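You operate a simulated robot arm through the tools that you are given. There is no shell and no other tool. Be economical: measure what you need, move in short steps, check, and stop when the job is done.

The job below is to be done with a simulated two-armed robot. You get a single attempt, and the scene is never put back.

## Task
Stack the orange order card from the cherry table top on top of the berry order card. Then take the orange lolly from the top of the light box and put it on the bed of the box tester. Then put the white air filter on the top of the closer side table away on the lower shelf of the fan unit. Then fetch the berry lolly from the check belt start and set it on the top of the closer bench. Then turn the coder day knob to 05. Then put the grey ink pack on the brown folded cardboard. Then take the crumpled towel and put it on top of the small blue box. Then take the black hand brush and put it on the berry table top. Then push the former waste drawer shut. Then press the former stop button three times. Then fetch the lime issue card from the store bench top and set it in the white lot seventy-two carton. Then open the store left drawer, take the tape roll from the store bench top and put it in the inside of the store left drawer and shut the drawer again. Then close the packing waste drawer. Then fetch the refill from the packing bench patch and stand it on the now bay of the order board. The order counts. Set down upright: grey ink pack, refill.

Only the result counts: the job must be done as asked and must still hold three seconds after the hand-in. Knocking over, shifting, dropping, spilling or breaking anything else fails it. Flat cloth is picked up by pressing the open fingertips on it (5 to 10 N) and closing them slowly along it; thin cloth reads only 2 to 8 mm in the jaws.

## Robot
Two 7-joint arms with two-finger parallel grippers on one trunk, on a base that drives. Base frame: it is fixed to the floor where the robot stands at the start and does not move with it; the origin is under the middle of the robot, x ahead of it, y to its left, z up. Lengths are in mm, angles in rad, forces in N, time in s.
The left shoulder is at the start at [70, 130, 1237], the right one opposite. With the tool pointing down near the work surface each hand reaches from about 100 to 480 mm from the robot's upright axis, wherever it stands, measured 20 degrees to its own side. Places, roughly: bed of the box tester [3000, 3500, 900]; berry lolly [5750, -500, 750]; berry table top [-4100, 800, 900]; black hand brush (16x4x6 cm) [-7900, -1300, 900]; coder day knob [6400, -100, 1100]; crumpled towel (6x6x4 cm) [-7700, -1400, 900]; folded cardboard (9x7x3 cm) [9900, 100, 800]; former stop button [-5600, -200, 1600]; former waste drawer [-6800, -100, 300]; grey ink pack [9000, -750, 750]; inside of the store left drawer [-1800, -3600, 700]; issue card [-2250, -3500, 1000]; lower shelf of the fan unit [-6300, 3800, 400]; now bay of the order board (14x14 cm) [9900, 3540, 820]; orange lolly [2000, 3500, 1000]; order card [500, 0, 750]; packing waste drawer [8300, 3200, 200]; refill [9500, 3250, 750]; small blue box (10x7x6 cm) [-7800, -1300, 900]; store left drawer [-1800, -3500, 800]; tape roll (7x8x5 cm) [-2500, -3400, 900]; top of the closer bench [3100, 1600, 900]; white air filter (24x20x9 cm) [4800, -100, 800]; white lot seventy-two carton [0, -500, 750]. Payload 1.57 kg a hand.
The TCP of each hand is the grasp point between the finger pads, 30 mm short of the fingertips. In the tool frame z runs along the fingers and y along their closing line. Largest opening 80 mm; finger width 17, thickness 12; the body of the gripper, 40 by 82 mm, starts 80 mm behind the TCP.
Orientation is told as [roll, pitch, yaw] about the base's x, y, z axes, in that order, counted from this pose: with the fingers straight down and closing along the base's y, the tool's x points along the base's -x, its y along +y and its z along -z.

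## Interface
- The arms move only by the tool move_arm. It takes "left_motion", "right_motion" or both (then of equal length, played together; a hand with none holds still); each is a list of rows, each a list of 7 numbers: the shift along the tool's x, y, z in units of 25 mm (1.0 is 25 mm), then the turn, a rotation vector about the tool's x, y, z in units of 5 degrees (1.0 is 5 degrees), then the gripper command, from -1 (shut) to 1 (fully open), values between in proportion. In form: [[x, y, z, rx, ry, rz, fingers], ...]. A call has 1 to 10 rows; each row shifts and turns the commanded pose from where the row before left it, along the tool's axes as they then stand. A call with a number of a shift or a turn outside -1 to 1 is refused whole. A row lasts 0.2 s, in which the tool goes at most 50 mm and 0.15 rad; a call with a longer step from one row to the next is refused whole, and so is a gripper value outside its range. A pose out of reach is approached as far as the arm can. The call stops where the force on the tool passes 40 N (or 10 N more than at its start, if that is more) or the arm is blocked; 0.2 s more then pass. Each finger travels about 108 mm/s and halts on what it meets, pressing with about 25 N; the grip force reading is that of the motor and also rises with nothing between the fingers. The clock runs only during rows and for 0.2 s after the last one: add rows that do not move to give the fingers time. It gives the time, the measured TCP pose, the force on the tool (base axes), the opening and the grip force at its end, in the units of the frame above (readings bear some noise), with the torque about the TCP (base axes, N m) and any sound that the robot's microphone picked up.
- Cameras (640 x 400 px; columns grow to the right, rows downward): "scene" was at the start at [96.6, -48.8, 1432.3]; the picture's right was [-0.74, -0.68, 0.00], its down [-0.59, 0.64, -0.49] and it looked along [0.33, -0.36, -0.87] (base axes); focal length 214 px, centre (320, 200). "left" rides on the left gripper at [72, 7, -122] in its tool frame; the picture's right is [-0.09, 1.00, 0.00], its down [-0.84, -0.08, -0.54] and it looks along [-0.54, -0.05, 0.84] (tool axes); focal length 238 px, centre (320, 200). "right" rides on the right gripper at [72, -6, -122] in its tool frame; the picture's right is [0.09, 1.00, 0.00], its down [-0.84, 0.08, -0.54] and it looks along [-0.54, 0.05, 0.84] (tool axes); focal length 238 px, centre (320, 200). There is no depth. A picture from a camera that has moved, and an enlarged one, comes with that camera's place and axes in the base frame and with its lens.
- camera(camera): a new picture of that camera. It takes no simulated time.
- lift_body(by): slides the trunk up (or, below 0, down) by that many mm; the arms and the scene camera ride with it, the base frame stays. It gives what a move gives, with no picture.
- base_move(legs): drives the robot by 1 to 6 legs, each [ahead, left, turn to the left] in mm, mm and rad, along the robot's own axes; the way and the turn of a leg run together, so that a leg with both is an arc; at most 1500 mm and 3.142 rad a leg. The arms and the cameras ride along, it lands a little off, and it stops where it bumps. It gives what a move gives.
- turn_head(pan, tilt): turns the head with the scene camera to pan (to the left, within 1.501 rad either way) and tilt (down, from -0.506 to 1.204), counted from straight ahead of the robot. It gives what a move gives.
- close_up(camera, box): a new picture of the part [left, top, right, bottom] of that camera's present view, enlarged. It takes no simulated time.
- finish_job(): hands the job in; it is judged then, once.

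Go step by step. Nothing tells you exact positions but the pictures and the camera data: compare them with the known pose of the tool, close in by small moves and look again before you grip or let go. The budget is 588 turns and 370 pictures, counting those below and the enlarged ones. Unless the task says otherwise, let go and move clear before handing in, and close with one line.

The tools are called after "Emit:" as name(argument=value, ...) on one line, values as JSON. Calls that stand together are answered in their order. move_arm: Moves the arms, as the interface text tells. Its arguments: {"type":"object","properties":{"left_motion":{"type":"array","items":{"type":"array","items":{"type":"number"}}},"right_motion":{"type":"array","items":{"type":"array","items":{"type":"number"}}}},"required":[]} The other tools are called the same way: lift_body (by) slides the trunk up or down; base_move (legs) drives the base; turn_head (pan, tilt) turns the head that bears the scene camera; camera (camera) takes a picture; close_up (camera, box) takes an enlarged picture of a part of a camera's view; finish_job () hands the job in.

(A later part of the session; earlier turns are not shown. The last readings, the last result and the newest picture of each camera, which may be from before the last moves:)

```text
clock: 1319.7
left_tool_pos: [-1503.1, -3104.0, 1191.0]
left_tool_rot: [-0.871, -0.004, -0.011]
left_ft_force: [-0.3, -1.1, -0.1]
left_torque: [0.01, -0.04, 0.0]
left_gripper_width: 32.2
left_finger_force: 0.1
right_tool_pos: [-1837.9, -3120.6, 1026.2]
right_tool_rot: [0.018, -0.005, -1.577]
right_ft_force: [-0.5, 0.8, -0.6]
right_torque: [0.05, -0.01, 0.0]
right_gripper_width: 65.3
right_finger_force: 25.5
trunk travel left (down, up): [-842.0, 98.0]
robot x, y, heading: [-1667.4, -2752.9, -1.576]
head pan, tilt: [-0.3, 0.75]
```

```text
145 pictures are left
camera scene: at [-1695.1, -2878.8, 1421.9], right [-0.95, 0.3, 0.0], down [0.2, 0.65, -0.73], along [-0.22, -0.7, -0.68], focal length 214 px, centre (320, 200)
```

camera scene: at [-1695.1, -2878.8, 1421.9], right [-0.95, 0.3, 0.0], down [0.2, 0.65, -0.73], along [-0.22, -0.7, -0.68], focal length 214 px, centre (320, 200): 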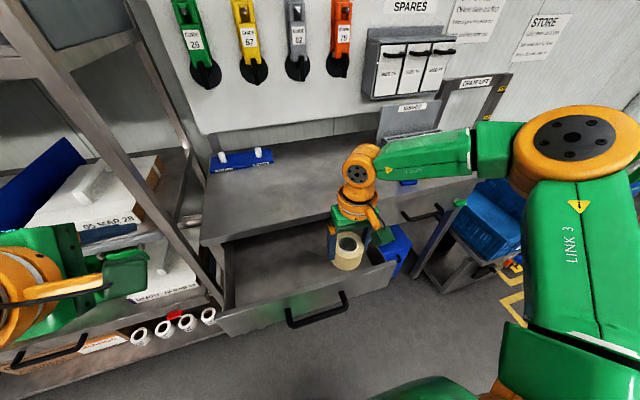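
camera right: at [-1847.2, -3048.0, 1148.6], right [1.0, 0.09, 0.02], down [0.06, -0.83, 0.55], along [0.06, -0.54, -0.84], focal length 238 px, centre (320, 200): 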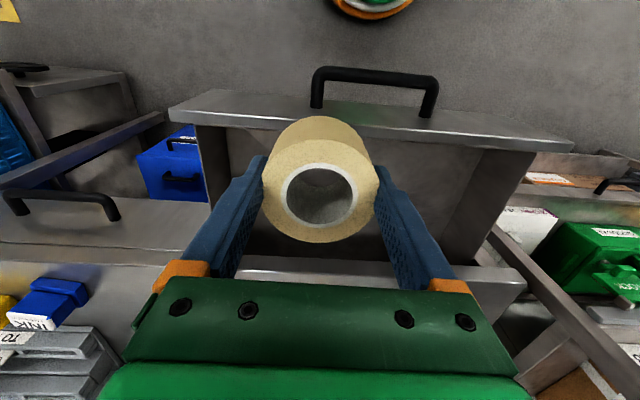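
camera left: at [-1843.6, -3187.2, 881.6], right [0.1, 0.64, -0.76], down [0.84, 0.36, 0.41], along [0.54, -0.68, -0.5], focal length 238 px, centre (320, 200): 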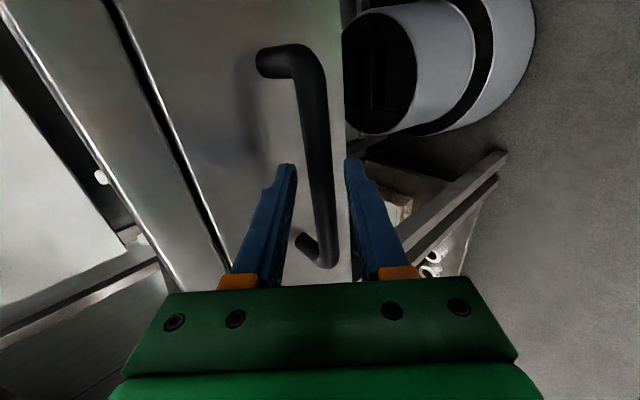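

The interior spans y -3118 to -3305. I'll tuck the left hand back from the rack, then move forward over the drawer.

Emit:
move_arm(left_motion=[[0.5, 0.7, -0.85, -0.5, 0, 0, -0.2], [0.5, 0.7, -0.85, -0.5, 0, 0, -0.2], [0.5, 0.7, -0.85, -0.5, 0, 0, -0.2], [0.5, 0.7, -0.85, -0.5, 0, 0, -0.2]])

Emit:
base_move(legs=[[82, 0, 0]])

Emit:
lift_body(by=-110)

Emit:
camera(camera="right")

Emit:
camera(camera="scene")

```text
clock: 1320.7
left_tool_pos: [-1552.8, -2998.1, 1206.7]
left_tool_rot: [-0.698, -0.005, -0.01]
left_ft_force: [-0.4, -0.1, -0.7]
left_torque: [-0.04, 0.01, 0.01]
left_gripper_width: 32.1
left_finger_force: 0.1
left hand out of reach, approached as far as the arm can: row 1, 2
right_tool_pos: [-1836.7, -3120.6, 1027.3]
right_tool_rot: [0.016, -0.005, -1.575]
right_ft_force: [-0.3, 0.4, -1.8]
right_torque: [0.01, 0.02, 0.02]
right_gripper_width: 65.3
right_finger_force: 24.7
trunk travel left (down, up): [-842.0, 98.0]
robot x, y, heading: [-1671.7, -2750.4, -1.576]
head pan, tilt: [-0.3, 0.75]
```

```text
clock: 1321.8
left_tool_pos: [-1550.5, -3073.1, 1208.4]
left_tool_rot: [-0.705, -0.004, -0.011]
left_ft_force: [0.4, 0.1, -0.7]
left_torque: [0.0, 0.03, -0.02]
left_gripper_width: 32.1
left_finger_force: 0.1
right_tool_pos: [-1833.7, -3195.7, 1029.1]
right_tool_rot: [0.015, -0.01, -1.574]
right_ft_force: [-0.3, 0.5, -1.0]
right_torque: [-0.03, -0.04, 0.01]
right_gripper_width: 65.6
right_finger_force: 25.2
trunk travel left (down, up): [-842.0, 98.0]
robot x, y, heading: [-1669.5, -2827.2, -1.567]
head pan, tilt: [-0.3, 0.75]
```

```text
clock: 1323.2
left_tool_pos: [-1552.8, -3079.6, 1095.6]
left_tool_rot: [-0.697, -0.004, -0.011]
left_ft_force: [0.3, -0.8, -0.1]
left_torque: [0.04, -0.01, -0.03]
left_gripper_width: 32.0
left_finger_force: 0.0
right_tool_pos: [-1836.2, -3202.1, 916.4]
right_tool_rot: [0.016, -0.004, -1.574]
right_ft_force: [-0.4, 0.4, -2.3]
right_torque: [0.0, 0.0, 0.0]
right_gripper_width: 65.5
right_finger_force: 25.1
trunk travel left (down, up): [-732.0, 208.0]
robot x, y, heading: [-1674.1, -2829.1, -1.571]
head pan, tilt: [-0.3, 0.75]
```

```text
144 pictures are left
camera right: at [-1845.9, -3128.1, 1038.8], right [1.0, 0.09, 0.02], down [0.07, -0.83, 0.55], along [0.06, -0.54, -0.84], focal length 238 px, centre (320, 200)
```

right: 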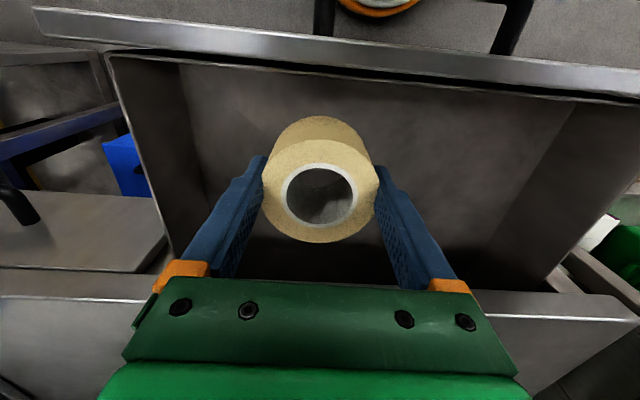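

```text
143 pictures are left
camera scene: at [-1693.6, -2958.8, 1311.9], right [-0.95, 0.3, 0.0], down [0.2, 0.65, -0.73], along [-0.22, -0.7, -0.68], focal length 214 px, centre (320, 200)
```

scene: 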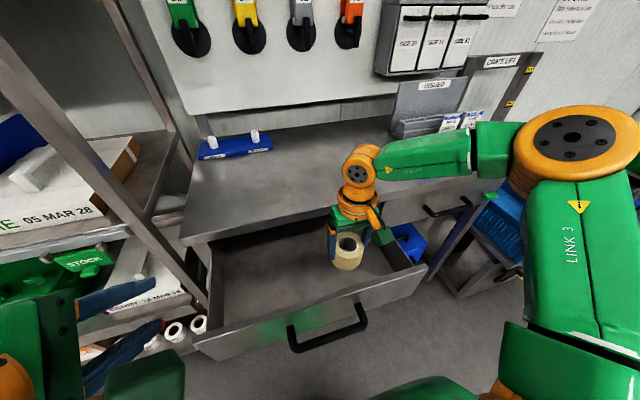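

Emit:
move_arm(right_motion=[[0, 0, 0.8, 0, 0, 0, 0.5], [0, 0, 0.8, 0, 0, 0, 0.5], [0, 0, 0.8, 0, 0, 0, 0.5], [0, 0, 0.4, 0, 0, 0, 0.5], [0, 0, 0.2, 0, 0, 0, 0.5]])

```text
clock: 1324.4
left_tool_pos: [-1552.3, -3079.8, 1097.2]
left_tool_rot: [-0.698, -0.005, -0.011]
left_ft_force: [0.7, 0.0, -0.7]
left_torque: [0.04, 0.02, 0.01]
left_gripper_width: 32.2
left_finger_force: 0.0
right_tool_pos: [-1834.0, -3200.3, 843.0]
right_tool_rot: [0.016, -0.005, -1.576]
right_ft_force: [0.7, -1.0, -1.4]
right_torque: [0.04, 0.02, 0.03]
right_gripper_width: 65.2
right_finger_force: 24.7
trunk travel left (down, up): [-732.0, 208.0]
robot x, y, heading: [-1667.3, -2827.0, -1.575]
head pan, tilt: [-0.3, 0.75]
```

Emit:
move_arm(right_motion=[[0, 0, 0.3, 0, 0, 0, 0.5], [0, 0, 0.2, 0, 0, 0, 0.5], [0, 0, 0.2, 0, 0, 0, 0.5], [0, 0, 0.15, 0, 0, 0, 0.5], [0, 0, 0.15, 0, 0, 0, 0.5]])

Emit:
camera(camera="right")

```text
clock: 1325.6
left_tool_pos: [-1550.5, -3080.1, 1096.5]
left_tool_rot: [-0.697, -0.004, -0.011]
left_ft_force: [-0.2, 0.0, -0.4]
left_torque: [0.0, -0.01, -0.02]
left_gripper_width: 32.1
left_finger_force: 0.1
right_tool_pos: [-1840.4, -3195.8, 822.5]
right_tool_rot: [0.018, -0.004, -1.575]
right_ft_force: [-0.7, 0.0, -0.1]
right_torque: [0.0, -0.02, -0.02]
right_gripper_width: 65.5
right_finger_force: 24.9
right hand out of reach, approached as far as the arm can: row 2, 4
trunk travel left (down, up): [-732.0, 208.0]
robot x, y, heading: [-1669.2, -2829.0, -1.567]
head pan, tilt: [-0.3, 0.75]
```

```text
142 pictures are left
camera right: at [-1851.1, -3121.6, 945.0], right [1.0, 0.09, 0.02], down [0.07, -0.83, 0.55], along [0.06, -0.54, -0.84], focal length 238 px, centre (320, 200)
```

right: 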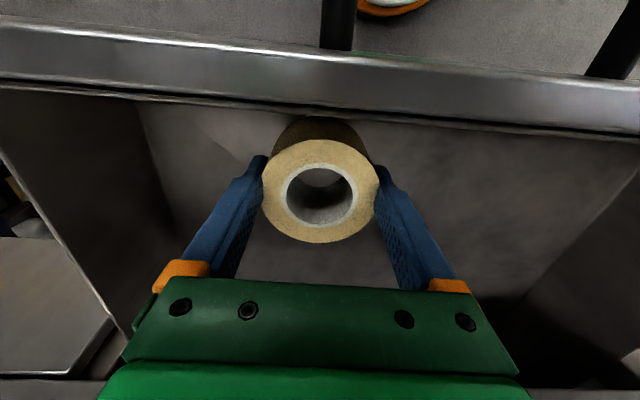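

Emit:
lift_body(by=-12)

Emit:
lift_body(by=-8)

```text
clock: 1326.2
left_tool_pos: [-1552.0, -3079.8, 1083.7]
left_tool_rot: [-0.699, -0.004, -0.01]
left_ft_force: [-0.4, -0.5, 0.1]
left_torque: [-0.02, 0.0, 0.0]
left_gripper_width: 32.1
left_finger_force: 0.0
right_tool_pos: [-1840.1, -3195.0, 812.5]
right_tool_rot: [0.015, -0.006, -1.575]
right_ft_force: [-0.3, 0.0, -1.8]
right_torque: [0.02, -0.01, -0.01]
right_gripper_width: 65.3
right_finger_force: 25.1
trunk travel left (down, up): [-720.0, 220.0]
robot x, y, heading: [-1670.5, -2831.4, -1.567]
head pan, tilt: [-0.3, 0.75]
```

```text
clock: 1326.7
left_tool_pos: [-1553.4, -3079.6, 1077.4]
left_tool_rot: [-0.7, -0.003, -0.011]
left_ft_force: [-0.3, 1.1, -0.1]
left_torque: [0.0, 0.03, -0.01]
left_gripper_width: 32.3
left_finger_force: 0.1
right_tool_pos: [-1841.3, -3195.0, 802.9]
right_tool_rot: [0.016, -0.006, -1.574]
right_ft_force: [0.1, 0.1, -1.0]
right_torque: [0.0, 0.0, 0.0]
right_gripper_width: 65.7
right_finger_force: 25.0
trunk travel left (down, up): [-712.0, 228.0]
robot x, y, heading: [-1669.9, -2831.1, -1.571]
head pan, tilt: [-0.3, 0.75]
```

Emit:
lift_body(by=-8)

Emit:
lift_body(by=-8)

```text
clock: 1327.3
left_tool_pos: [-1551.5, -3080.3, 1067.7]
left_tool_rot: [-0.699, -0.005, -0.011]
left_ft_force: [0.5, 0.5, 0.5]
left_torque: [-0.01, -0.03, 0.01]
left_gripper_width: 31.8
left_finger_force: 0.1
right_tool_pos: [-1841.7, -3195.9, 795.1]
right_tool_rot: [0.016, -0.006, -1.575]
right_ft_force: [0.0, -0.4, -0.9]
right_torque: [0.02, 0.01, 0.02]
right_gripper_width: 65.5
right_finger_force: 25.2
trunk travel left (down, up): [-704.0, 236.0]
robot x, y, heading: [-1671.2, -2832.1, -1.576]
head pan, tilt: [-0.3, 0.75]
```

```text
clock: 1327.9
left_tool_pos: [-1552.2, -3079.6, 1061.2]
left_tool_rot: [-0.697, -0.003, -0.012]
left_ft_force: [0.7, 0.4, -0.4]
left_torque: [0.0, -0.03, 0.0]
left_gripper_width: 31.8
left_finger_force: 0.2
right_tool_pos: [-1841.9, -3194.3, 786.9]
right_tool_rot: [0.014, -0.004, -1.575]
right_ft_force: [0.5, 0.9, -1.1]
right_torque: [0.01, 0.0, 0.02]
right_gripper_width: 65.5
right_finger_force: 24.6
trunk travel left (down, up): [-696.0, 244.0]
robot x, y, heading: [-1672.3, -2831.1, -1.577]
head pan, tilt: [-0.3, 0.75]
```

Emit:
close_up(camera="scene", box=[220, 180, 450, 330])

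Emit:
lift_body(by=-6)

```text
2.67 times, centred on (335, 255) of scene
camera zoom: at [-1693.7, -2958.7, 1275.9], right [-0.95, 0.3, 0.0], down [0.2, 0.65, -0.73], along [-0.22, -0.7, -0.68], focal length 572 px, centre (280, 53)
```

zoom: 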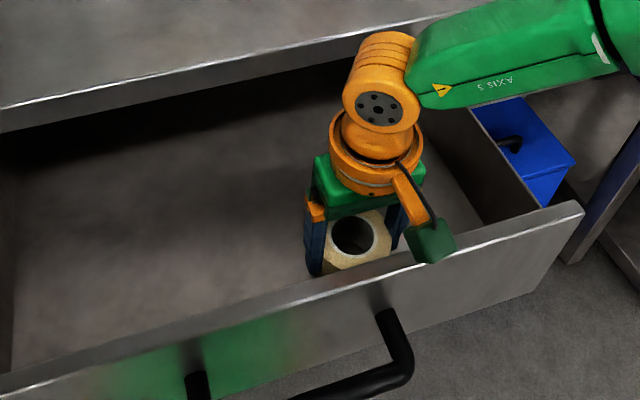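

```text
clock: 1328.4
left_tool_pos: [-1550.5, -3076.9, 1054.9]
left_tool_rot: [-0.701, -0.002, -0.011]
left_ft_force: [0.1, -0.6, 0.0]
left_torque: [0.04, 0.01, 0.03]
left_gripper_width: 31.9
left_finger_force: 0.0
right_tool_pos: [-1840.8, -3193.2, 781.5]
right_tool_rot: [0.017, -0.008, -1.573]
right_ft_force: [-0.9, -0.9, 12.1]
right_torque: [0.17, 0.5, 0.04]
right_gripper_width: 65.6
right_finger_force: 25.1
trunk travel left (down, up): [-690.0, 250.0]
robot x, y, heading: [-1668.6, -2830.2, -1.574]
head pan, tilt: [-0.3, 0.75]
```

Contact with the drawer floor. I'll release and lift straight out.

Emit:
move_arm(right_motion=[[0, 0, 0, 0, 0, 0, 0.7], [0, 0, 0, 0, 0, 0, 0.85], [0, 0, 0, 0, 0, 0, 0.85], [0, 0, -0.5, 0, 0, 0, 0.85], [0, 0, -0.8, 0, 0, 0, 0.85], [0, 0, -0.8, 0, 0, 0, 0.85]])

Emit:
lift_body(by=140)

Emit:
camera(camera="right")

```text
clock: 1329.8
left_tool_pos: [-1552.1, -3079.8, 1054.9]
left_tool_rot: [-0.699, -0.003, -0.011]
left_ft_force: [-0.3, -0.4, 0.5]
left_torque: [0.05, -0.02, -0.01]
left_gripper_width: 31.9
left_finger_force: 0.0
right_tool_pos: [-1841.4, -3196.4, 835.1]
right_tool_rot: [0.017, -0.007, -1.573]
right_ft_force: [-0.4, 0.3, -1.5]
right_torque: [-0.02, 0.0, 0.02]
right_gripper_width: 74.0
right_finger_force: 0.0
trunk travel left (down, up): [-690.0, 250.0]
robot x, y, heading: [-1673.3, -2828.6, -1.572]
head pan, tilt: [-0.3, 0.75]
```

```text
clock: 1331.5
left_tool_pos: [-1551.9, -3080.5, 1195.0]
left_tool_rot: [-0.7, -0.004, -0.009]
left_ft_force: [0.2, 0.8, 0.5]
left_torque: [0.02, 0.01, -0.01]
left_gripper_width: 32.0
left_finger_force: 0.1
right_tool_pos: [-1840.8, -3195.4, 974.3]
right_tool_rot: [0.014, -0.006, -1.575]
right_ft_force: [-0.3, -0.2, 0.1]
right_torque: [-0.01, 0.02, -0.02]
right_gripper_width: 74.1
right_finger_force: 0.0
trunk travel left (down, up): [-830.0, 110.0]
robot x, y, heading: [-1668.8, -2827.9, -1.573]
head pan, tilt: [-0.3, 0.75]
```

```text
140 pictures are left
camera right: at [-1851.1, -3122.0, 1095.5], right [1.0, 0.09, 0.02], down [0.07, -0.83, 0.55], along [0.06, -0.54, -0.84], focal length 238 px, centre (320, 200)
```

right: 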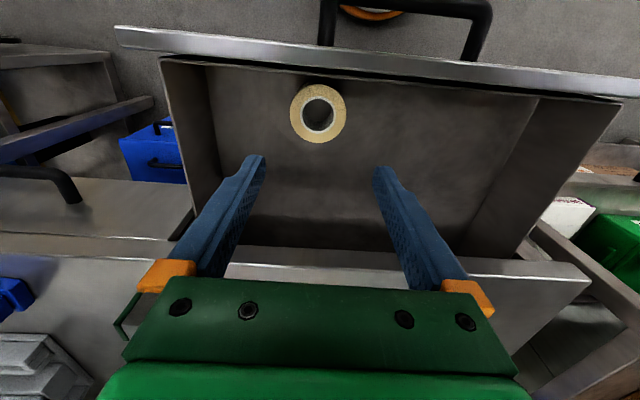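

The tape is in the drawer. To shut it, I'll back up, point the left hand fully forward with jaws closed, and lower it to the drawer face.

Emit:
base_move(legs=[[-280, 0, 0]])

Emit:
move_arm(left_motion=[[0, 0, 0.5, 1, 0, 0, -1], [0, 0, 0.5, 1, 0, 0, -1], [0, 0, 0.5, 1, 0, 0, -1], [0, 0, 0.5, 1, 0, 0, -1], [0, 0, 0.5, 1, 0, 0, -1], [0, 0, 0.5, 1, 0, 0, -1], [0, 0, 0.5, 1, 0, 0, -1], [0, 0, 0.5, 1, 0, 0, -1], [0, 0, 0.5, 1, 0, 0, -1]])

Emit:
lift_body(by=-360)

Emit:
turn_head(pan=0.1, tilt=0.6)

Emit:
camera(camera="scene")

```text
clock: 1333.4
left_tool_pos: [-1550.7, -2805.0, 1194.5]
left_tool_rot: [-0.696, -0.003, -0.011]
left_ft_force: [-0.4, 0.7, 0.7]
left_torque: [0.04, -0.03, 0.02]
left_gripper_width: 32.1
left_finger_force: 0.0
right_tool_pos: [-1840.2, -2919.5, 973.1]
right_tool_rot: [0.017, -0.004, -1.578]
right_ft_force: [0.4, 0.5, -0.1]
right_torque: [0.03, 0.02, 0.02]
right_gripper_width: 73.9
right_finger_force: 0.1
trunk travel left (down, up): [-830.0, 110.0]
robot x, y, heading: [-1669.4, -2552.7, -1.575]
head pan, tilt: [-0.3, 0.75]
```

```text
clock: 1335.4
left_tool_pos: [-1617.9, -2940.4, 1224.3]
left_tool_rot: [-1.484, -0.005, -0.01]
left_ft_force: [0.7, -0.1, 0.4]
left_torque: [0.02, -0.01, -0.01]
left_gripper_width: 0.1
left_finger_force: 21.9
left hand out of reach, approached as far as the arm can: row 1, 2, 3, 4, 5, 6, 7, 8
right_tool_pos: [-1841.3, -2919.2, 974.1]
right_tool_rot: [0.016, -0.005, -1.577]
right_ft_force: [0.4, -0.3, -0.4]
right_torque: [0.03, -0.01, -0.01]
right_gripper_width: 73.9
right_finger_force: 0.2
trunk travel left (down, up): [-830.0, 110.0]
robot x, y, heading: [-1670.7, -2553.1, -1.574]
head pan, tilt: [-0.3, 0.75]
```

```text
clock: 1338.9
left_tool_pos: [-1617.6, -2939.0, 864.3]
left_tool_rot: [-1.483, -0.005, -0.011]
left_ft_force: [0.3, -0.2, -0.7]
left_torque: [0.01, -0.06, 0.0]
left_gripper_width: 0.2
left_finger_force: 21.4
right_tool_pos: [-1841.4, -2918.0, 614.2]
right_tool_rot: [0.016, -0.005, -1.577]
right_ft_force: [0.6, 0.9, 0.6]
right_torque: [0.0, 0.02, 0.02]
right_gripper_width: 73.8
right_finger_force: 0.1
trunk travel left (down, up): [-470.0, 470.0]
robot x, y, heading: [-1670.5, -2551.7, -1.574]
head pan, tilt: [-0.3, 0.75]
```

```text
clock: 1339.8
left_tool_pos: [-1617.9, -2938.0, 865.2]
left_tool_rot: [-1.483, -0.003, -0.01]
left_ft_force: [0.1, 0.4, 0.0]
left_torque: [-0.03, 0.02, -0.01]
left_gripper_width: 0.0
left_finger_force: 21.2
right_tool_pos: [-1840.9, -2918.4, 613.3]
right_tool_rot: [0.016, -0.005, -1.577]
right_ft_force: [0.3, 0.1, 0.3]
right_torque: [-0.03, 0.02, -0.03]
right_gripper_width: 74.0
right_finger_force: 0.0
trunk travel left (down, up): [-470.0, 470.0]
robot x, y, heading: [-1668.8, -2556.0, -1.581]
head pan, tilt: [0.099, 0.6]
```

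```text
139 pictures are left
camera scene: at [-1659.9, -2690.5, 1062.8], right [-1.0, -0.09, 0.0], down [-0.05, 0.56, -0.82], along [0.08, -0.82, -0.57], focal length 214 px, centre (320, 200)
```

scene: 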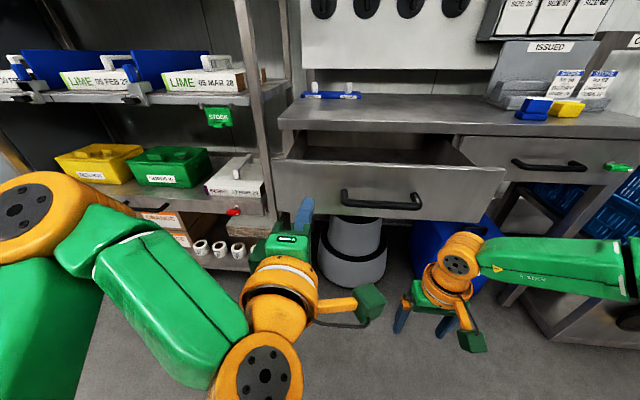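

Emit:
move_arm(right_motion=[[0.9, 0, -0.9, 0, 0, 0, 0], [0.9, 0, -0.9, 0, 0, 0, 0], [0.9, 0, -0.9, 0, 0, 0, 0], [0.9, 0, -0.9, 0, 0, 0, 0], [0.9, 0, -0.9, 0, 0, 0, 0], [0, 0, -0.9, 0, 0, 0, 0], [0, 0, -0.9, 0, 0, 0, 0]])

Emit:
lift_body(by=-25)

Emit:
base_move(legs=[[0, -150, 0.01], [120, 0, 0]])

Emit:
camera(camera="scene")

```text
clock: 1341.4
left_tool_pos: [-1616.7, -2939.3, 865.4]
left_tool_rot: [-1.483, -0.003, -0.012]
left_ft_force: [-0.3, -0.3, -0.1]
left_torque: [-0.01, -0.02, -0.02]
left_gripper_width: 0.0
left_finger_force: 20.9
right_tool_pos: [-1841.6, -2805.0, 770.6]
right_tool_rot: [0.014, -0.006, -1.578]
right_ft_force: [-0.2, -1.1, 0.4]
right_torque: [-0.02, -0.02, 0.01]
right_gripper_width: 39.8
right_finger_force: 0.0
trunk travel left (down, up): [-470.0, 470.0]
robot x, y, heading: [-1668.3, -2550.5, -1.577]
head pan, tilt: [0.099, 0.6]
```

```text
clock: 1342.1
left_tool_pos: [-1618.3, -2939.5, 840.0]
left_tool_rot: [-1.483, -0.001, -0.01]
left_ft_force: [0.3, -0.6, 0.5]
left_torque: [0.01, -0.02, 0.0]
left_gripper_width: 0.0
left_finger_force: 21.1
right_tool_pos: [-1843.3, -2807.0, 744.8]
right_tool_rot: [0.016, -0.005, -1.578]
right_ft_force: [-0.4, 0.6, -0.2]
right_torque: [-0.04, -0.04, -0.05]
right_gripper_width: 40.0
right_finger_force: 0.2
trunk travel left (down, up): [-445.0, 495.0]
robot x, y, heading: [-1670.4, -2554.1, -1.577]
head pan, tilt: [0.099, 0.6]
```

```text
clock: 1344.3
left_tool_pos: [-1766.2, -3061.6, 839.5]
left_tool_rot: [-1.484, -0.003, -0.006]
left_ft_force: [0.4, -0.2, -0.3]
left_torque: [-0.02, -0.02, 0.02]
left_gripper_width: 0.1
left_finger_force: 21.0
right_tool_pos: [-1991.2, -2930.3, 744.2]
right_tool_rot: [0.015, -0.004, -1.571]
right_ft_force: [-0.2, 0.0, -0.7]
right_torque: [0.02, 0.0, 0.0]
right_gripper_width: 39.9
right_finger_force: 0.1
trunk travel left (down, up): [-445.0, 495.0]
robot x, y, heading: [-1821.9, -2672.4, -1.569]
head pan, tilt: [0.099, 0.6]
```

```text
138 pictures are left
camera scene: at [-1809.7, -2813.3, 1037.8], right [-0.99, -0.1, 0.0], down [-0.06, 0.56, -0.82], along [0.08, -0.82, -0.57], focal length 214 px, centre (320, 200)
```

scene: 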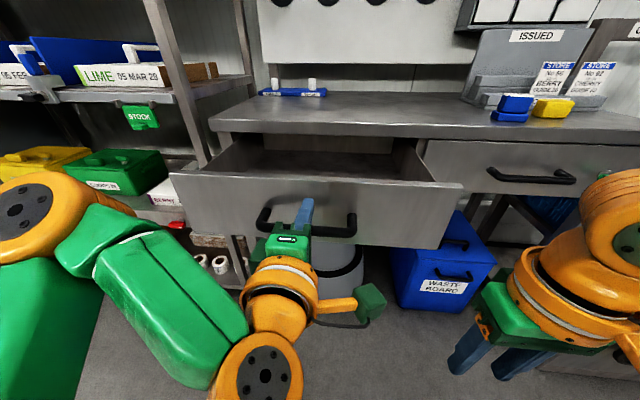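

Emit:
base_move(legs=[[150, 0, 0]])

Emit:
base_move(legs=[[110, 0, 0]])

Emit:
camera(camera="scene")

```text
clock: 1345.7
left_tool_pos: [-1765.7, -3211.0, 839.4]
left_tool_rot: [-1.483, -0.003, -0.006]
left_ft_force: [0.4, -0.4, -0.3]
left_torque: [0.01, -0.02, -0.03]
left_gripper_width: 0.1
left_finger_force: 21.4
right_tool_pos: [-1991.0, -3080.2, 745.8]
right_tool_rot: [0.015, -0.006, -1.57]
right_ft_force: [-0.6, 0.1, -0.5]
right_torque: [0.0, -0.03, 0.01]
right_gripper_width: 40.1
right_finger_force: 0.1
trunk travel left (down, up): [-445.0, 495.0]
robot x, y, heading: [-1819.5, -2824.4, -1.566]
head pan, tilt: [0.099, 0.6]
```

```text
clock: 1347.0
left_tool_pos: [-1765.9, -3320.3, 839.8]
left_tool_rot: [-1.482, -0.006, -0.011]
left_ft_force: [0.0, 0.2, -0.1]
left_torque: [0.02, -0.02, 0.0]
left_gripper_width: 0.0
left_finger_force: 21.0
right_tool_pos: [-1991.7, -3190.3, 744.4]
right_tool_rot: [0.017, -0.004, -1.573]
right_ft_force: [-0.4, 0.2, 0.5]
right_torque: [0.01, 0.03, -0.01]
right_gripper_width: 39.9
right_finger_force: 0.0
trunk travel left (down, up): [-445.0, 495.0]
robot x, y, heading: [-1819.8, -2935.3, -1.575]
head pan, tilt: [0.099, 0.6]
stopped in leg 1: the force on the tool passed its limit at 72 N (the readings are from after the stop); the commanded pose is now the measured one
```

```text
137 pictures are left
camera scene: at [-1809.6, -3073.0, 1037.9], right [-0.99, -0.1, 0.0], down [-0.06, 0.56, -0.83], along [0.08, -0.82, -0.56], focal length 214 px, centre (320, 200)
```

scene: 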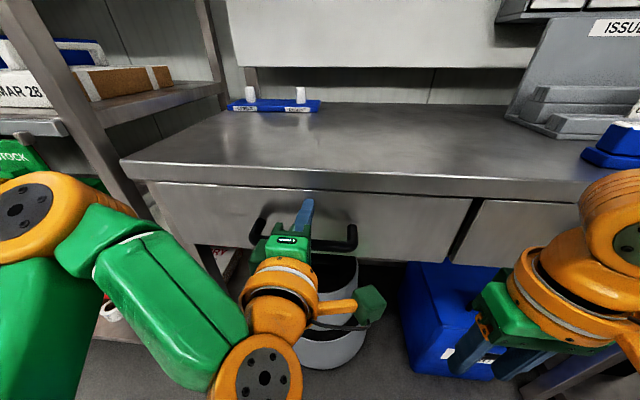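

Emit:
move_arm(left_motion=[[0, 0, 0.3, 0, 0, 0, -1], [0, 0, 0.3, 0, 0, 0, -1]])

Emit:
close_up(camera="scene", box=[120, 140, 620, 280])

```text
clock: 1347.6
left_tool_pos: [-1766.4, -3321.9, 838.6]
left_tool_rot: [-1.483, -0.013, -0.014]
left_ft_force: [2.3, 28.8, -1.2]
left_torque: [-0.18, 0.05, 0.19]
left_gripper_width: 0.0
left_finger_force: 21.0
right_tool_pos: [-1989.7, -3182.4, 747.5]
right_tool_rot: [0.017, -0.017, -1.571]
right_ft_force: [0.4, 0.4, 0.2]
right_torque: [0.01, 0.01, 0.03]
right_gripper_width: 40.1
right_finger_force: 0.0
trunk travel left (down, up): [-445.0, 495.0]
robot x, y, heading: [-1820.1, -2930.3, -1.571]
head pan, tilt: [0.099, 0.6]
stopped in row 2 (left hand): the force on the tool passed its limit at 48 N (the readings are from after the stop); the commanded pose is now the measured one
```

```text
1.28 times, centred on (370, 210) of scene
camera zoom: at [-1808.5, -3062.7, 1039.3], right [-0.99, -0.1, 0.0], down [-0.06, 0.55, -0.83], along [0.08, -0.83, -0.56], focal length 274 px, centre (256, 187)
```

zoom: 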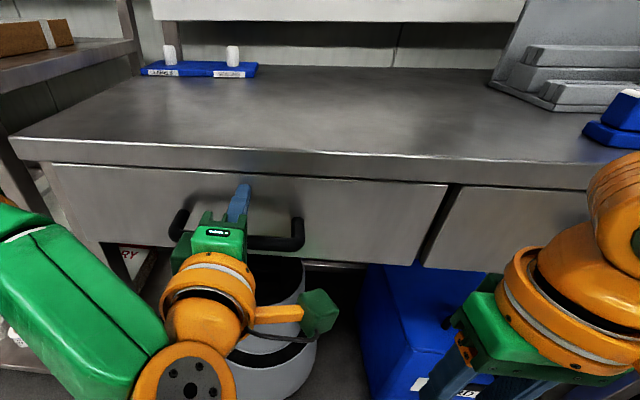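

The drawer is shut. Next is the packing waste drawer near (8300, 3200). I'll back off, raise the trunk and drive east along the south corridor.

Emit:
base_move(legs=[[-580, 0, 0]])

Emit:
lift_body(by=350)

Emit:
base_move(legs=[[0, 0, 1.571], [1500, 0, 0]])

Emit:
turn_head(pan=0, tilt=0.15)

Emit:
camera(camera="scene")

```text
clock: 1350.9
left_tool_pos: [-1767.2, -2745.5, 836.3]
left_tool_rot: [-1.473, -0.014, -0.018]
left_ft_force: [-0.2, 0.5, 0.5]
left_torque: [0.0, -0.03, 0.01]
left_gripper_width: 0.0
left_finger_force: 20.8
right_tool_pos: [-1993.1, -2603.6, 743.9]
right_tool_rot: [0.016, -0.004, -1.578]
right_ft_force: [-0.3, 0.2, -0.2]
right_torque: [0.04, -0.02, 0.0]
right_gripper_width: 40.2
right_finger_force: 0.0
trunk travel left (down, up): [-445.0, 495.0]
robot x, y, heading: [-1819.0, -2351.2, -1.572]
head pan, tilt: [0.099, 0.6]
```

```text
clock: 1354.3
left_tool_pos: [-1768.7, -2746.3, 1185.5]
left_tool_rot: [-1.474, -0.013, -0.019]
left_ft_force: [0.7, 0.2, -0.3]
left_torque: [-0.01, -0.02, 0.0]
left_gripper_width: 0.3
left_finger_force: 21.2
right_tool_pos: [-1991.3, -2604.8, 1093.3]
right_tool_rot: [0.017, -0.004, -1.577]
right_ft_force: [0.4, -0.5, -0.4]
right_torque: [0.0, 0.02, -0.01]
right_gripper_width: 39.9
right_finger_force: 0.1
trunk travel left (down, up): [-795.0, 145.0]
robot x, y, heading: [-1817.1, -2350.7, -1.576]
head pan, tilt: [0.099, 0.6]
```

```text
clock: 1365.5
left_tool_pos: [69.7, -2336.9, 1187.0]
left_tool_rot: [-1.474, -0.013, 1.535]
left_ft_force: [-0.5, 0.9, -0.1]
left_torque: [-0.03, 0.01, -0.01]
left_gripper_width: 0.0
left_finger_force: 21.1
right_tool_pos: [-77.1, -2557.9, 1095.0]
right_tool_rot: [0.015, -0.006, -0.023]
right_ft_force: [0.2, -0.4, 0.5]
right_torque: [-0.01, -0.04, -0.03]
right_gripper_width: 40.0
right_finger_force: 0.2
trunk travel left (down, up): [-795.0, 145.0]
robot x, y, heading: [-323.3, -2382.8, -0.021]
head pan, tilt: [0.099, 0.6]
```

```text
clock: 1366.4
left_tool_pos: [70.3, -2336.8, 1185.6]
left_tool_rot: [-1.474, -0.012, 1.535]
left_ft_force: [-0.1, -0.2, 0.0]
left_torque: [-0.04, -0.02, -0.02]
left_gripper_width: 0.0
left_finger_force: 21.7
right_tool_pos: [-74.9, -2558.2, 1095.4]
right_tool_rot: [0.015, -0.007, -0.023]
right_ft_force: [-0.8, -0.2, 0.7]
right_torque: [-0.03, -0.01, 0.02]
right_gripper_width: 40.1
right_finger_force: 0.1
trunk travel left (down, up): [-795.0, 145.0]
robot x, y, heading: [-327.4, -2382.6, -0.02]
head pan, tilt: [0.0, 0.15]
```

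```text
135 pictures are left
camera scene: at [-182.1, -2384.6, 1429.3], right [-0.02, -1.0, 0.0], down [-0.15, 0.0, -0.99], along [0.99, -0.02, -0.15], focal length 214 px, centre (320, 200)
```

scene: 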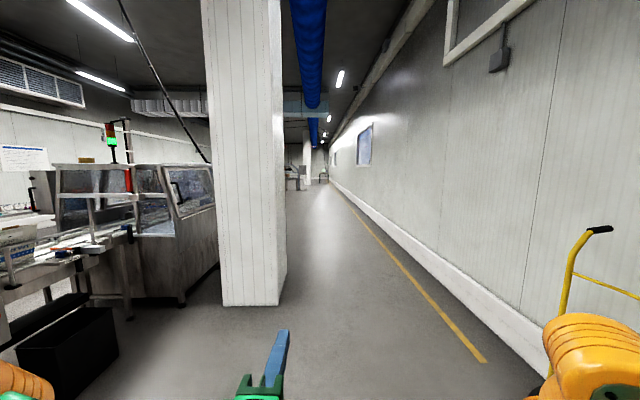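

A pillar stands close on the left, so I'll shift right and continue east.

Emit:
base_move(legs=[[0, -430, 0.02], [1500, 0, 0], [1500, 0, 0], [1500, 0, 0]])

Emit:
camera(camera="scene")

```text
clock: 1390.0
left_tool_pos: [4537.0, -2863.9, 1186.1]
left_tool_rot: [-1.473, -0.011, 1.536]
left_ft_force: [1.0, 0.5, -0.3]
left_torque: [0.0, 0.03, -0.01]
left_gripper_width: 0.2
left_finger_force: 21.4
right_tool_pos: [4391.8, -3084.2, 1094.2]
right_tool_rot: [0.016, -0.005, -0.021]
right_ft_force: [0.0, 0.5, 0.4]
right_torque: [-0.01, -0.01, 0.0]
right_gripper_width: 40.0
right_finger_force: 0.0
trunk travel left (down, up): [-795.0, 145.0]
robot x, y, heading: [4141.4, -2907.6, -0.024]
head pan, tilt: [0.0, 0.15]
```

```text
134 pictures are left
camera scene: at [4284.9, -2913.2, 1429.4], right [-0.02, -1.0, 0.0], down [-0.15, 0.0, -0.99], along [0.99, -0.02, -0.15], focal length 214 px, centre (320, 200)
```

scene: 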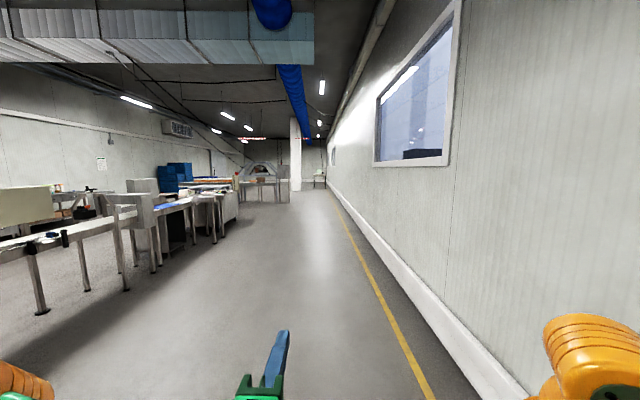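

Emit:
base_move(legs=[[1480, 150, 0.026], [1500, 0, 0], [1500, 0, 0], [1500, 0, 0], [400, 0, 0], [0, 0, 1.571]])

Emit:
turn_head(pan=0, tilt=0.2)

Emit:
camera(camera="scene")

```text
clock: 1424.5
left_tool_pos: [10511.0, -2563.2, 1186.0]
left_tool_rot: [-1.473, -0.012, 3.074]
left_ft_force: [-1.1, -0.2, 0.7]
left_torque: [0.02, 0.03, -0.02]
left_gripper_width: 0.0
left_finger_force: 21.5
right_tool_pos: [10727.4, -2714.1, 1095.0]
right_tool_rot: [0.016, -0.005, 1.514]
right_ft_force: [0.0, 0.1, -0.1]
right_torque: [-0.04, -0.03, 0.01]
right_gripper_width: 40.0
right_finger_force: 0.0
trunk travel left (down, up): [-795.0, 145.0]
robot x, y, heading: [10544.1, -2962.7, 1.518]
head pan, tilt: [0.0, 0.15]
```

```text
clock: 1425.1
left_tool_pos: [10511.9, -2561.7, 1185.3]
left_tool_rot: [-1.474, -0.012, 3.074]
left_ft_force: [0.6, 0.5, 0.4]
left_torque: [-0.03, 0.0, -0.04]
left_gripper_width: 0.3
left_finger_force: 21.9
right_tool_pos: [10727.0, -2713.3, 1094.6]
right_tool_rot: [0.015, -0.005, 1.514]
right_ft_force: [0.2, 0.9, 0.3]
right_torque: [-0.01, -0.02, 0.07]
right_gripper_width: 39.9
right_finger_force: 0.1
trunk travel left (down, up): [-795.0, 145.0]
robot x, y, heading: [10541.0, -2958.8, 1.514]
head pan, tilt: [0.0, 0.201]
```

```text
133 pictures are left
camera scene: at [10551.8, -2817.3, 1424.7], right [1.0, -0.05, 0.0], down [-0.01, -0.2, -0.98], along [0.05, 0.98, -0.2], focal length 214 px, centre (320, 200)
```

scene: 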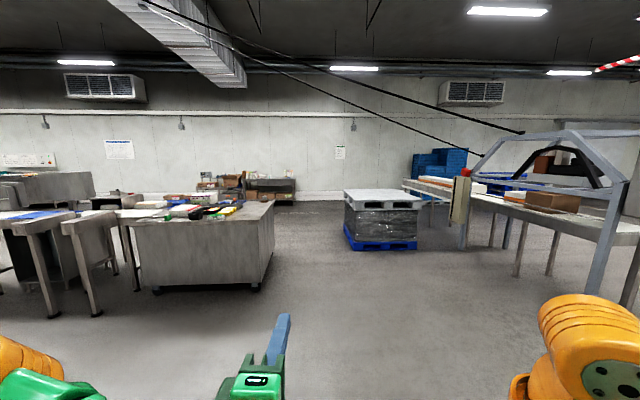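

Emit:
base_move(legs=[[0, 0, 0.057], [1500, 0, 0], [1500, 0, 0], [1500, 0, 0], [450, 0, 0]])

Emit:
turn_head(pan=0.5, tilt=0.35)

Emit:
camera(camera="scene")

```text
clock: 1449.4
left_tool_pos: [10380.1, 2402.7, 1185.5]
left_tool_rot: [-1.475, -0.013, -3.124]
left_ft_force: [0.0, 0.0, 0.5]
left_torque: [0.01, -0.01, -0.05]
left_gripper_width: 0.0
left_finger_force: 21.3
right_tool_pos: [10608.4, 2270.0, 1093.7]
right_tool_rot: [0.016, -0.006, 1.604]
right_ft_force: [0.5, -0.6, 0.3]
right_torque: [-0.02, 0.02, -0.01]
right_gripper_width: 39.9
right_finger_force: 0.1
trunk travel left (down, up): [-795.0, 145.0]
robot x, y, heading: [10446.2, 2012.9, 1.604]
head pan, tilt: [0.0, 0.201]
```

```text
clock: 1450.3
left_tool_pos: [10380.9, 2403.6, 1185.7]
left_tool_rot: [-1.474, -0.013, -3.122]
left_ft_force: [0.9, -0.2, -0.4]
left_torque: [-0.01, -0.02, 0.02]
left_gripper_width: 0.0
left_finger_force: 21.7
right_tool_pos: [10608.7, 2271.8, 1095.8]
right_tool_rot: [0.016, -0.006, 1.602]
right_ft_force: [0.3, -0.2, 0.5]
right_torque: [0.02, 0.02, 0.03]
right_gripper_width: 40.1
right_finger_force: 0.1
trunk travel left (down, up): [-795.0, 145.0]
robot x, y, heading: [10444.8, 2012.4, 1.605]
head pan, tilt: [0.499, 0.351]
```

```text
132 pictures are left
camera scene: at [10399.6, 2141.3, 1410.6], right [0.86, 0.51, 0.0], down [0.17, -0.3, -0.94], along [-0.48, 0.81, -0.34], focal length 214 px, centre (320, 200)
```

scene: 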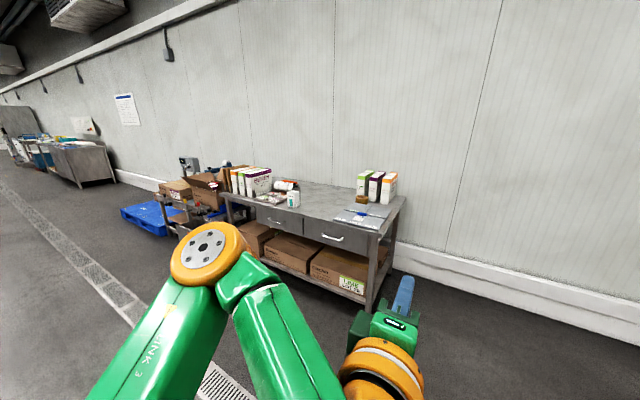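

Emit:
base_move(legs=[[0, 1000, -0.034], [0, 850, 0]])

Emit:
turn_head(pan=0.1, tilt=0.4)

Emit:
camera(camera="scene")

```text
clock: 1459.6
left_tool_pos: [8559.8, 2377.4, 1186.0]
left_tool_rot: [-1.472, -0.013, 3.133]
left_ft_force: [0.0, -0.9, -0.1]
left_torque: [-0.05, 0.01, 0.03]
left_gripper_width: 0.0
left_finger_force: 20.7
right_tool_pos: [8784.5, 2238.8, 1094.7]
right_tool_rot: [0.018, -0.005, 1.575]
right_ft_force: [-0.1, -0.2, -0.1]
right_torque: [0.03, 0.0, 0.0]
right_gripper_width: 39.9
right_finger_force: 0.0
trunk travel left (down, up): [-795.0, 145.0]
robot x, y, heading: [8618.0, 1983.4, 1.58]
head pan, tilt: [0.499, 0.351]
```

```text
clock: 1460.4
left_tool_pos: [8558.8, 2377.1, 1184.6]
left_tool_rot: [-1.473, -0.011, 3.132]
left_ft_force: [0.7, -0.3, 0.3]
left_torque: [0.02, 0.03, -0.01]
left_gripper_width: 0.0
left_finger_force: 21.3
right_tool_pos: [8783.8, 2239.1, 1095.2]
right_tool_rot: [0.016, -0.005, 1.577]
right_ft_force: [1.1, 1.0, 0.2]
right_torque: [0.0, 0.04, -0.01]
right_gripper_width: 40.1
right_finger_force: 0.2
trunk travel left (down, up): [-795.0, 145.0]
robot x, y, heading: [8613.4, 1983.4, 1.578]
head pan, tilt: [0.099, 0.4]
```

```text
131 pictures are left
camera scene: at [8605.8, 2124.1, 1406.1], right [0.99, 0.11, 0.0], down [0.04, -0.39, -0.92], along [-0.1, 0.92, -0.39], focal length 214 px, centre (320, 200)
```

scene: 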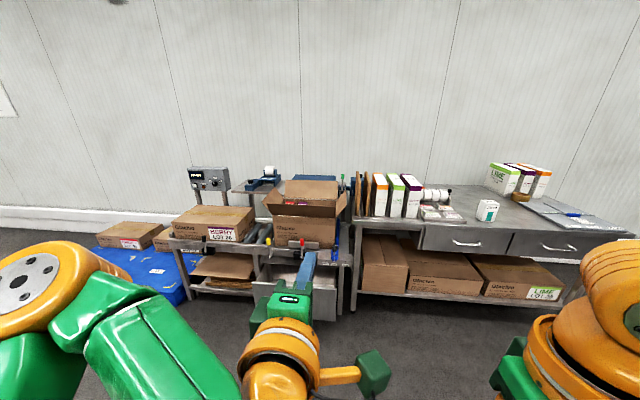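

Emit:
close_up(camera="scene", box=[160, 160, 380, 330])

Emit:
close_up(camera="scene", box=[360, 150, 640, 290])

```text
2.35 times, centred on (270, 245) of scene
camera zoom: at [8605.8, 2124.1, 1406.1], right [0.99, 0.11, 0.0], down [0.04, -0.39, -0.92], along [-0.1, 0.92, -0.39], focal length 505 px, centre (438, 94)
```

zoom: 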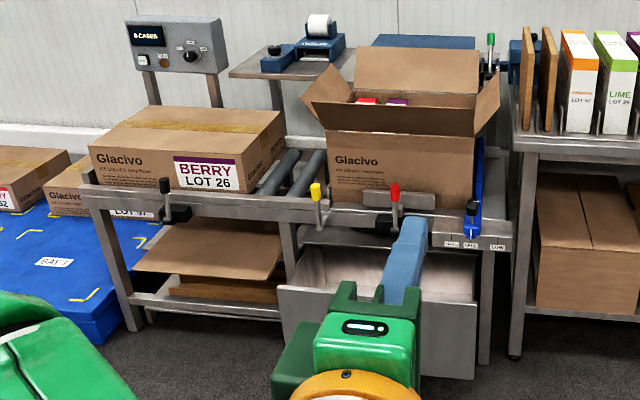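

```text
2.29 times, centred on (500, 220) of scene
camera zoom: at [8605.8, 2124.1, 1406.1], right [0.99, 0.11, 0.0], down [0.04, -0.39, -0.92], along [-0.1, 0.92, -0.39], focal length 490 px, centre (-91, 154)
```

zoom: 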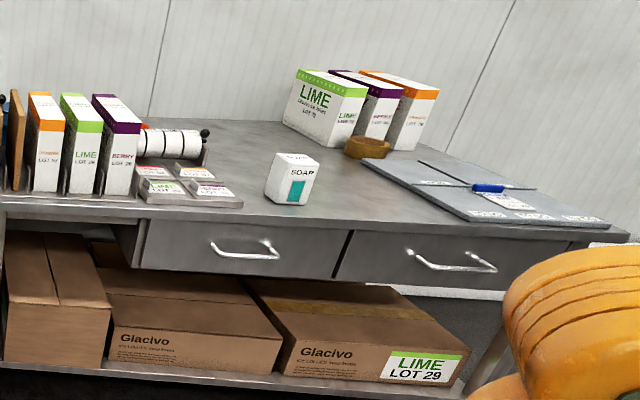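

The packing waste drawer is the open grey bin drawer under the carton station. I'll lower the trunk and look again to triangulate its face.

Emit:
lift_body(by=-400)

Emit:
camera(camera="scene")

```text
clock: 1464.3
left_tool_pos: [8558.8, 2377.4, 784.9]
left_tool_rot: [-1.473, -0.013, 3.134]
left_ft_force: [-0.3, -0.2, 0.3]
left_torque: [0.0, 0.01, 0.02]
left_gripper_width: 0.0
left_finger_force: 21.3
right_tool_pos: [8783.0, 2238.1, 695.9]
right_tool_rot: [0.017, -0.005, 1.575]
right_ft_force: [0.1, -0.6, -0.1]
right_torque: [0.0, 0.0, 0.0]
right_gripper_width: 40.0
right_finger_force: 0.1
trunk travel left (down, up): [-395.0, 545.0]
robot x, y, heading: [8612.7, 1984.0, 1.581]
head pan, tilt: [0.099, 0.4]
```

```text
128 pictures are left
camera scene: at [8606.1, 2124.1, 1006.1], right [0.99, 0.11, 0.0], down [0.04, -0.39, -0.92], along [-0.1, 0.92, -0.39], focal length 214 px, centre (320, 200)
```

scene: 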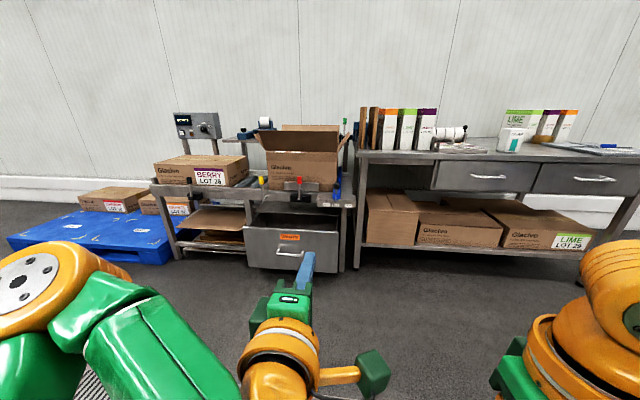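

The drawer face is at y≈3167, x 8039 to 8593, z 80 to 370. I'll align, get the left hand down to z≈290 and tuck the right hand.

Emit:
base_move(legs=[[0, 243, -0.008]])

Emit:
move_arm(right_motion=[[0.5, 0, -1, 0, 0, 0, 0], [0.5, 0, -1, 0, 0, 0, 0], [0.5, 0, -1, 0, 0, 0, 0], [0.5, 0, -1, 0, 0, 0, 0], [0.5, 0, -1, 0, 0, 0, 0], [0, 0, -1, 0, 0, 0, 0]], left_motion=[[0, 0.9, 0, 0, 0, 0, -1], [0, 0.9, 0, 0, 0, 0, -1], [0, 0.9, 0, 0, 0, 0, -1], [0, 0.9, 0, 0, 0, 0, -1], [0, 0, 0, 0, 0, 0, -1], [0, 0, 0, 0, 0, 0, -1]])

Emit:
lift_body(by=-390)

Emit:
base_move(legs=[[600, 0, 0]])

Emit:
camera(camera="scene")

```text
clock: 1466.1
left_tool_pos: [8321.1, 2377.7, 785.3]
left_tool_rot: [-1.474, -0.011, 3.125]
left_ft_force: [-0.3, 0.3, -0.3]
left_torque: [0.0, -0.03, -0.03]
left_gripper_width: 0.0
left_finger_force: 21.1
right_tool_pos: [8544.2, 2236.5, 694.6]
right_tool_rot: [0.015, -0.006, 1.567]
right_ft_force: [0.2, 0.9, 0.0]
right_torque: [-0.01, -0.01, -0.02]
right_gripper_width: 40.0
right_finger_force: 0.1
trunk travel left (down, up): [-395.0, 545.0]
robot x, y, heading: [8371.0, 1987.9, 1.574]
head pan, tilt: [0.099, 0.4]
```

```text
clock: 1467.5
left_tool_pos: [8324.5, 2371.1, 694.6]
left_tool_rot: [-1.476, -0.011, 3.124]
left_ft_force: [0.2, -0.7, 0.0]
left_torque: [0.01, 0.0, -0.03]
left_gripper_width: 0.0
left_finger_force: 21.2
left hand out of reach, approached as far as the arm can: row 2
right_tool_pos: [8547.6, 2171.2, 844.2]
right_tool_rot: [0.016, -0.006, 1.569]
right_ft_force: [-0.4, -0.4, -0.8]
right_torque: [-0.01, 0.03, -0.03]
right_gripper_width: 40.1
right_finger_force: 0.1
trunk travel left (down, up): [-395.0, 545.0]
robot x, y, heading: [8372.3, 1984.0, 1.575]
head pan, tilt: [0.099, 0.4]
```

```text
clock: 1471.2
left_tool_pos: [8324.0, 2373.0, 305.8]
left_tool_rot: [-1.474, -0.013, 3.124]
left_ft_force: [0.7, 0.1, -0.3]
left_torque: [-0.02, -0.01, -0.02]
left_gripper_width: 0.0
left_finger_force: 21.0
right_tool_pos: [8548.0, 2172.3, 453.6]
right_tool_rot: [0.016, -0.006, 1.565]
right_ft_force: [-0.2, 0.1, 0.2]
right_torque: [0.01, -0.01, -0.06]
right_gripper_width: 39.8
right_finger_force: 0.1
trunk travel left (down, up): [-5.0, 935.0]
robot x, y, heading: [8370.3, 1984.7, 1.572]
head pan, tilt: [0.099, 0.4]
```

```text
clock: 1474.7
left_tool_pos: [8326.9, 2982.6, 304.0]
left_tool_rot: [-1.474, -0.011, 3.12]
left_ft_force: [1.4, -0.1, 0.0]
left_torque: [0.0, 0.01, -0.01]
left_gripper_width: 0.1
left_finger_force: 21.9
right_tool_pos: [8550.6, 2782.2, 452.5]
right_tool_rot: [0.017, -0.007, 1.564]
right_ft_force: [0.3, 0.2, 0.9]
right_torque: [-0.01, 0.03, 0.0]
right_gripper_width: 40.1
right_finger_force: 0.1
trunk travel left (down, up): [-5.0, 935.0]
robot x, y, heading: [8373.6, 2590.5, 1.564]
head pan, tilt: [0.099, 0.4]
```

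```text
127 pictures are left
camera scene: at [8368.0, 2733.5, 616.1], right [1.0, 0.09, 0.0], down [0.04, -0.39, -0.92], along [-0.09, 0.92, -0.39], focal length 214 px, centre (320, 200)
```

scene: 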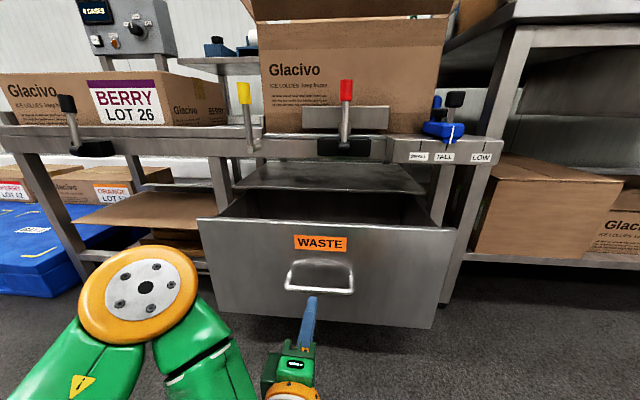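

Emit:
base_move(legs=[[200, 0, 0]])

Emit:
camera(camera="scene")

```text
clock: 1476.2
left_tool_pos: [8330.6, 3183.9, 305.0]
left_tool_rot: [-1.473, -0.012, 3.117]
left_ft_force: [-0.8, -0.3, -0.8]
left_torque: [-0.03, 0.0, 0.0]
left_gripper_width: 0.0
left_finger_force: 21.4
right_tool_pos: [8551.9, 2983.0, 453.6]
right_tool_rot: [0.014, -0.005, 1.559]
right_ft_force: [-0.2, 0.1, -0.5]
right_torque: [0.01, 0.01, 0.0]
right_gripper_width: 40.0
right_finger_force: 0.0
trunk travel left (down, up): [-5.0, 935.0]
robot x, y, heading: [8375.0, 2792.8, 1.562]
head pan, tilt: [0.099, 0.4]
```

```text
126 pictures are left
camera scene: at [8370.0, 2934.8, 616.1], right [1.0, 0.09, 0.0], down [0.04, -0.39, -0.92], along [-0.08, 0.92, -0.39], focal length 214 px, centre (320, 200)
```

scene: 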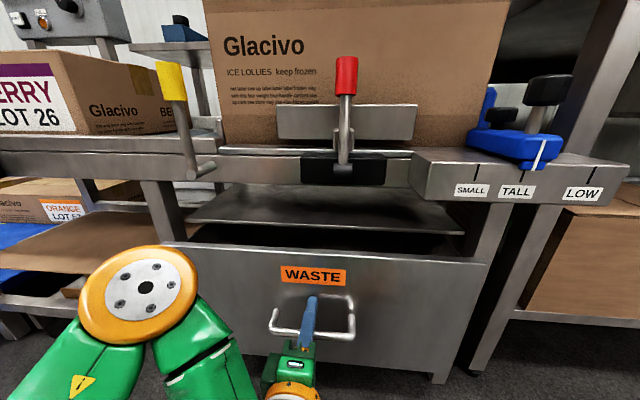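

The drawer has already moved in with my push. I'll continue until it stops.

Emit:
base_move(legs=[[80, 0, 0]])

Emit:
base_move(legs=[[80, 0, 0]])

Emit:
camera(camera="scene")

```text
clock: 1477.3
left_tool_pos: [8330.6, 3239.9, 304.6]
left_tool_rot: [-1.469, -0.017, 3.109]
left_ft_force: [-1.0, -17.0, 6.3]
left_torque: [0.32, 0.05, 0.15]
left_gripper_width: 0.0
left_finger_force: 21.1
right_tool_pos: [8553.7, 3042.5, 453.4]
right_tool_rot: [0.018, -0.007, 1.562]
right_ft_force: [-0.1, -0.8, 0.0]
right_torque: [0.02, 0.0, 0.01]
right_gripper_width: 40.1
right_finger_force: 0.0
trunk travel left (down, up): [-5.0, 935.0]
robot x, y, heading: [8371.5, 2850.8, 1.571]
head pan, tilt: [0.099, 0.4]
stopped in leg 1: the force on the tool passed its limit at 229 N (the readings are from after the stop); the commanded pose is now the measured one
```

```text
clock: 1478.0
left_tool_pos: [8330.3, 3240.4, 304.4]
left_tool_rot: [-1.466, -0.017, 3.106]
left_ft_force: [-0.2, -16.9, 6.8]
left_torque: [0.39, 0.04, 0.14]
left_gripper_width: 0.2
left_finger_force: 20.9
right_tool_pos: [8552.1, 3044.8, 454.5]
right_tool_rot: [0.018, -0.008, 1.565]
right_ft_force: [0.1, -1.0, 0.7]
right_torque: [-0.01, 0.03, -0.02]
right_gripper_width: 40.2
right_finger_force: 0.1
trunk travel left (down, up): [-5.0, 935.0]
robot x, y, heading: [8377.1, 2855.9, 1.568]
head pan, tilt: [0.099, 0.4]
stopped in leg 1: the force on the tool passed its limit at 84 N (the readings are from after the stop); the commanded pose is now the measured one
```

```text
125 pictures are left
camera scene: at [8369.7, 2995.9, 616.5], right [1.0, 0.1, 0.0], down [0.04, -0.38, -0.92], along [-0.09, 0.92, -0.39], focal length 214 px, centre (320, 200)
```

scene: 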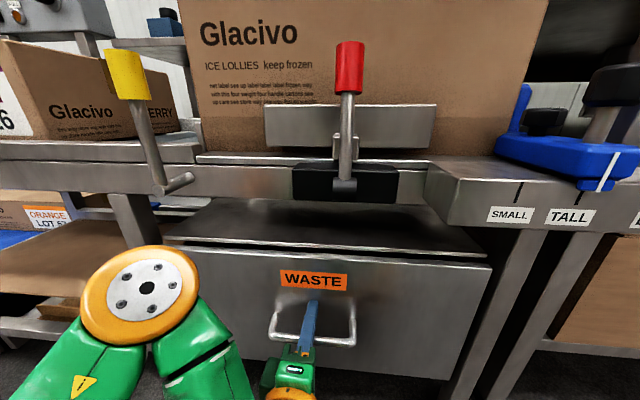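

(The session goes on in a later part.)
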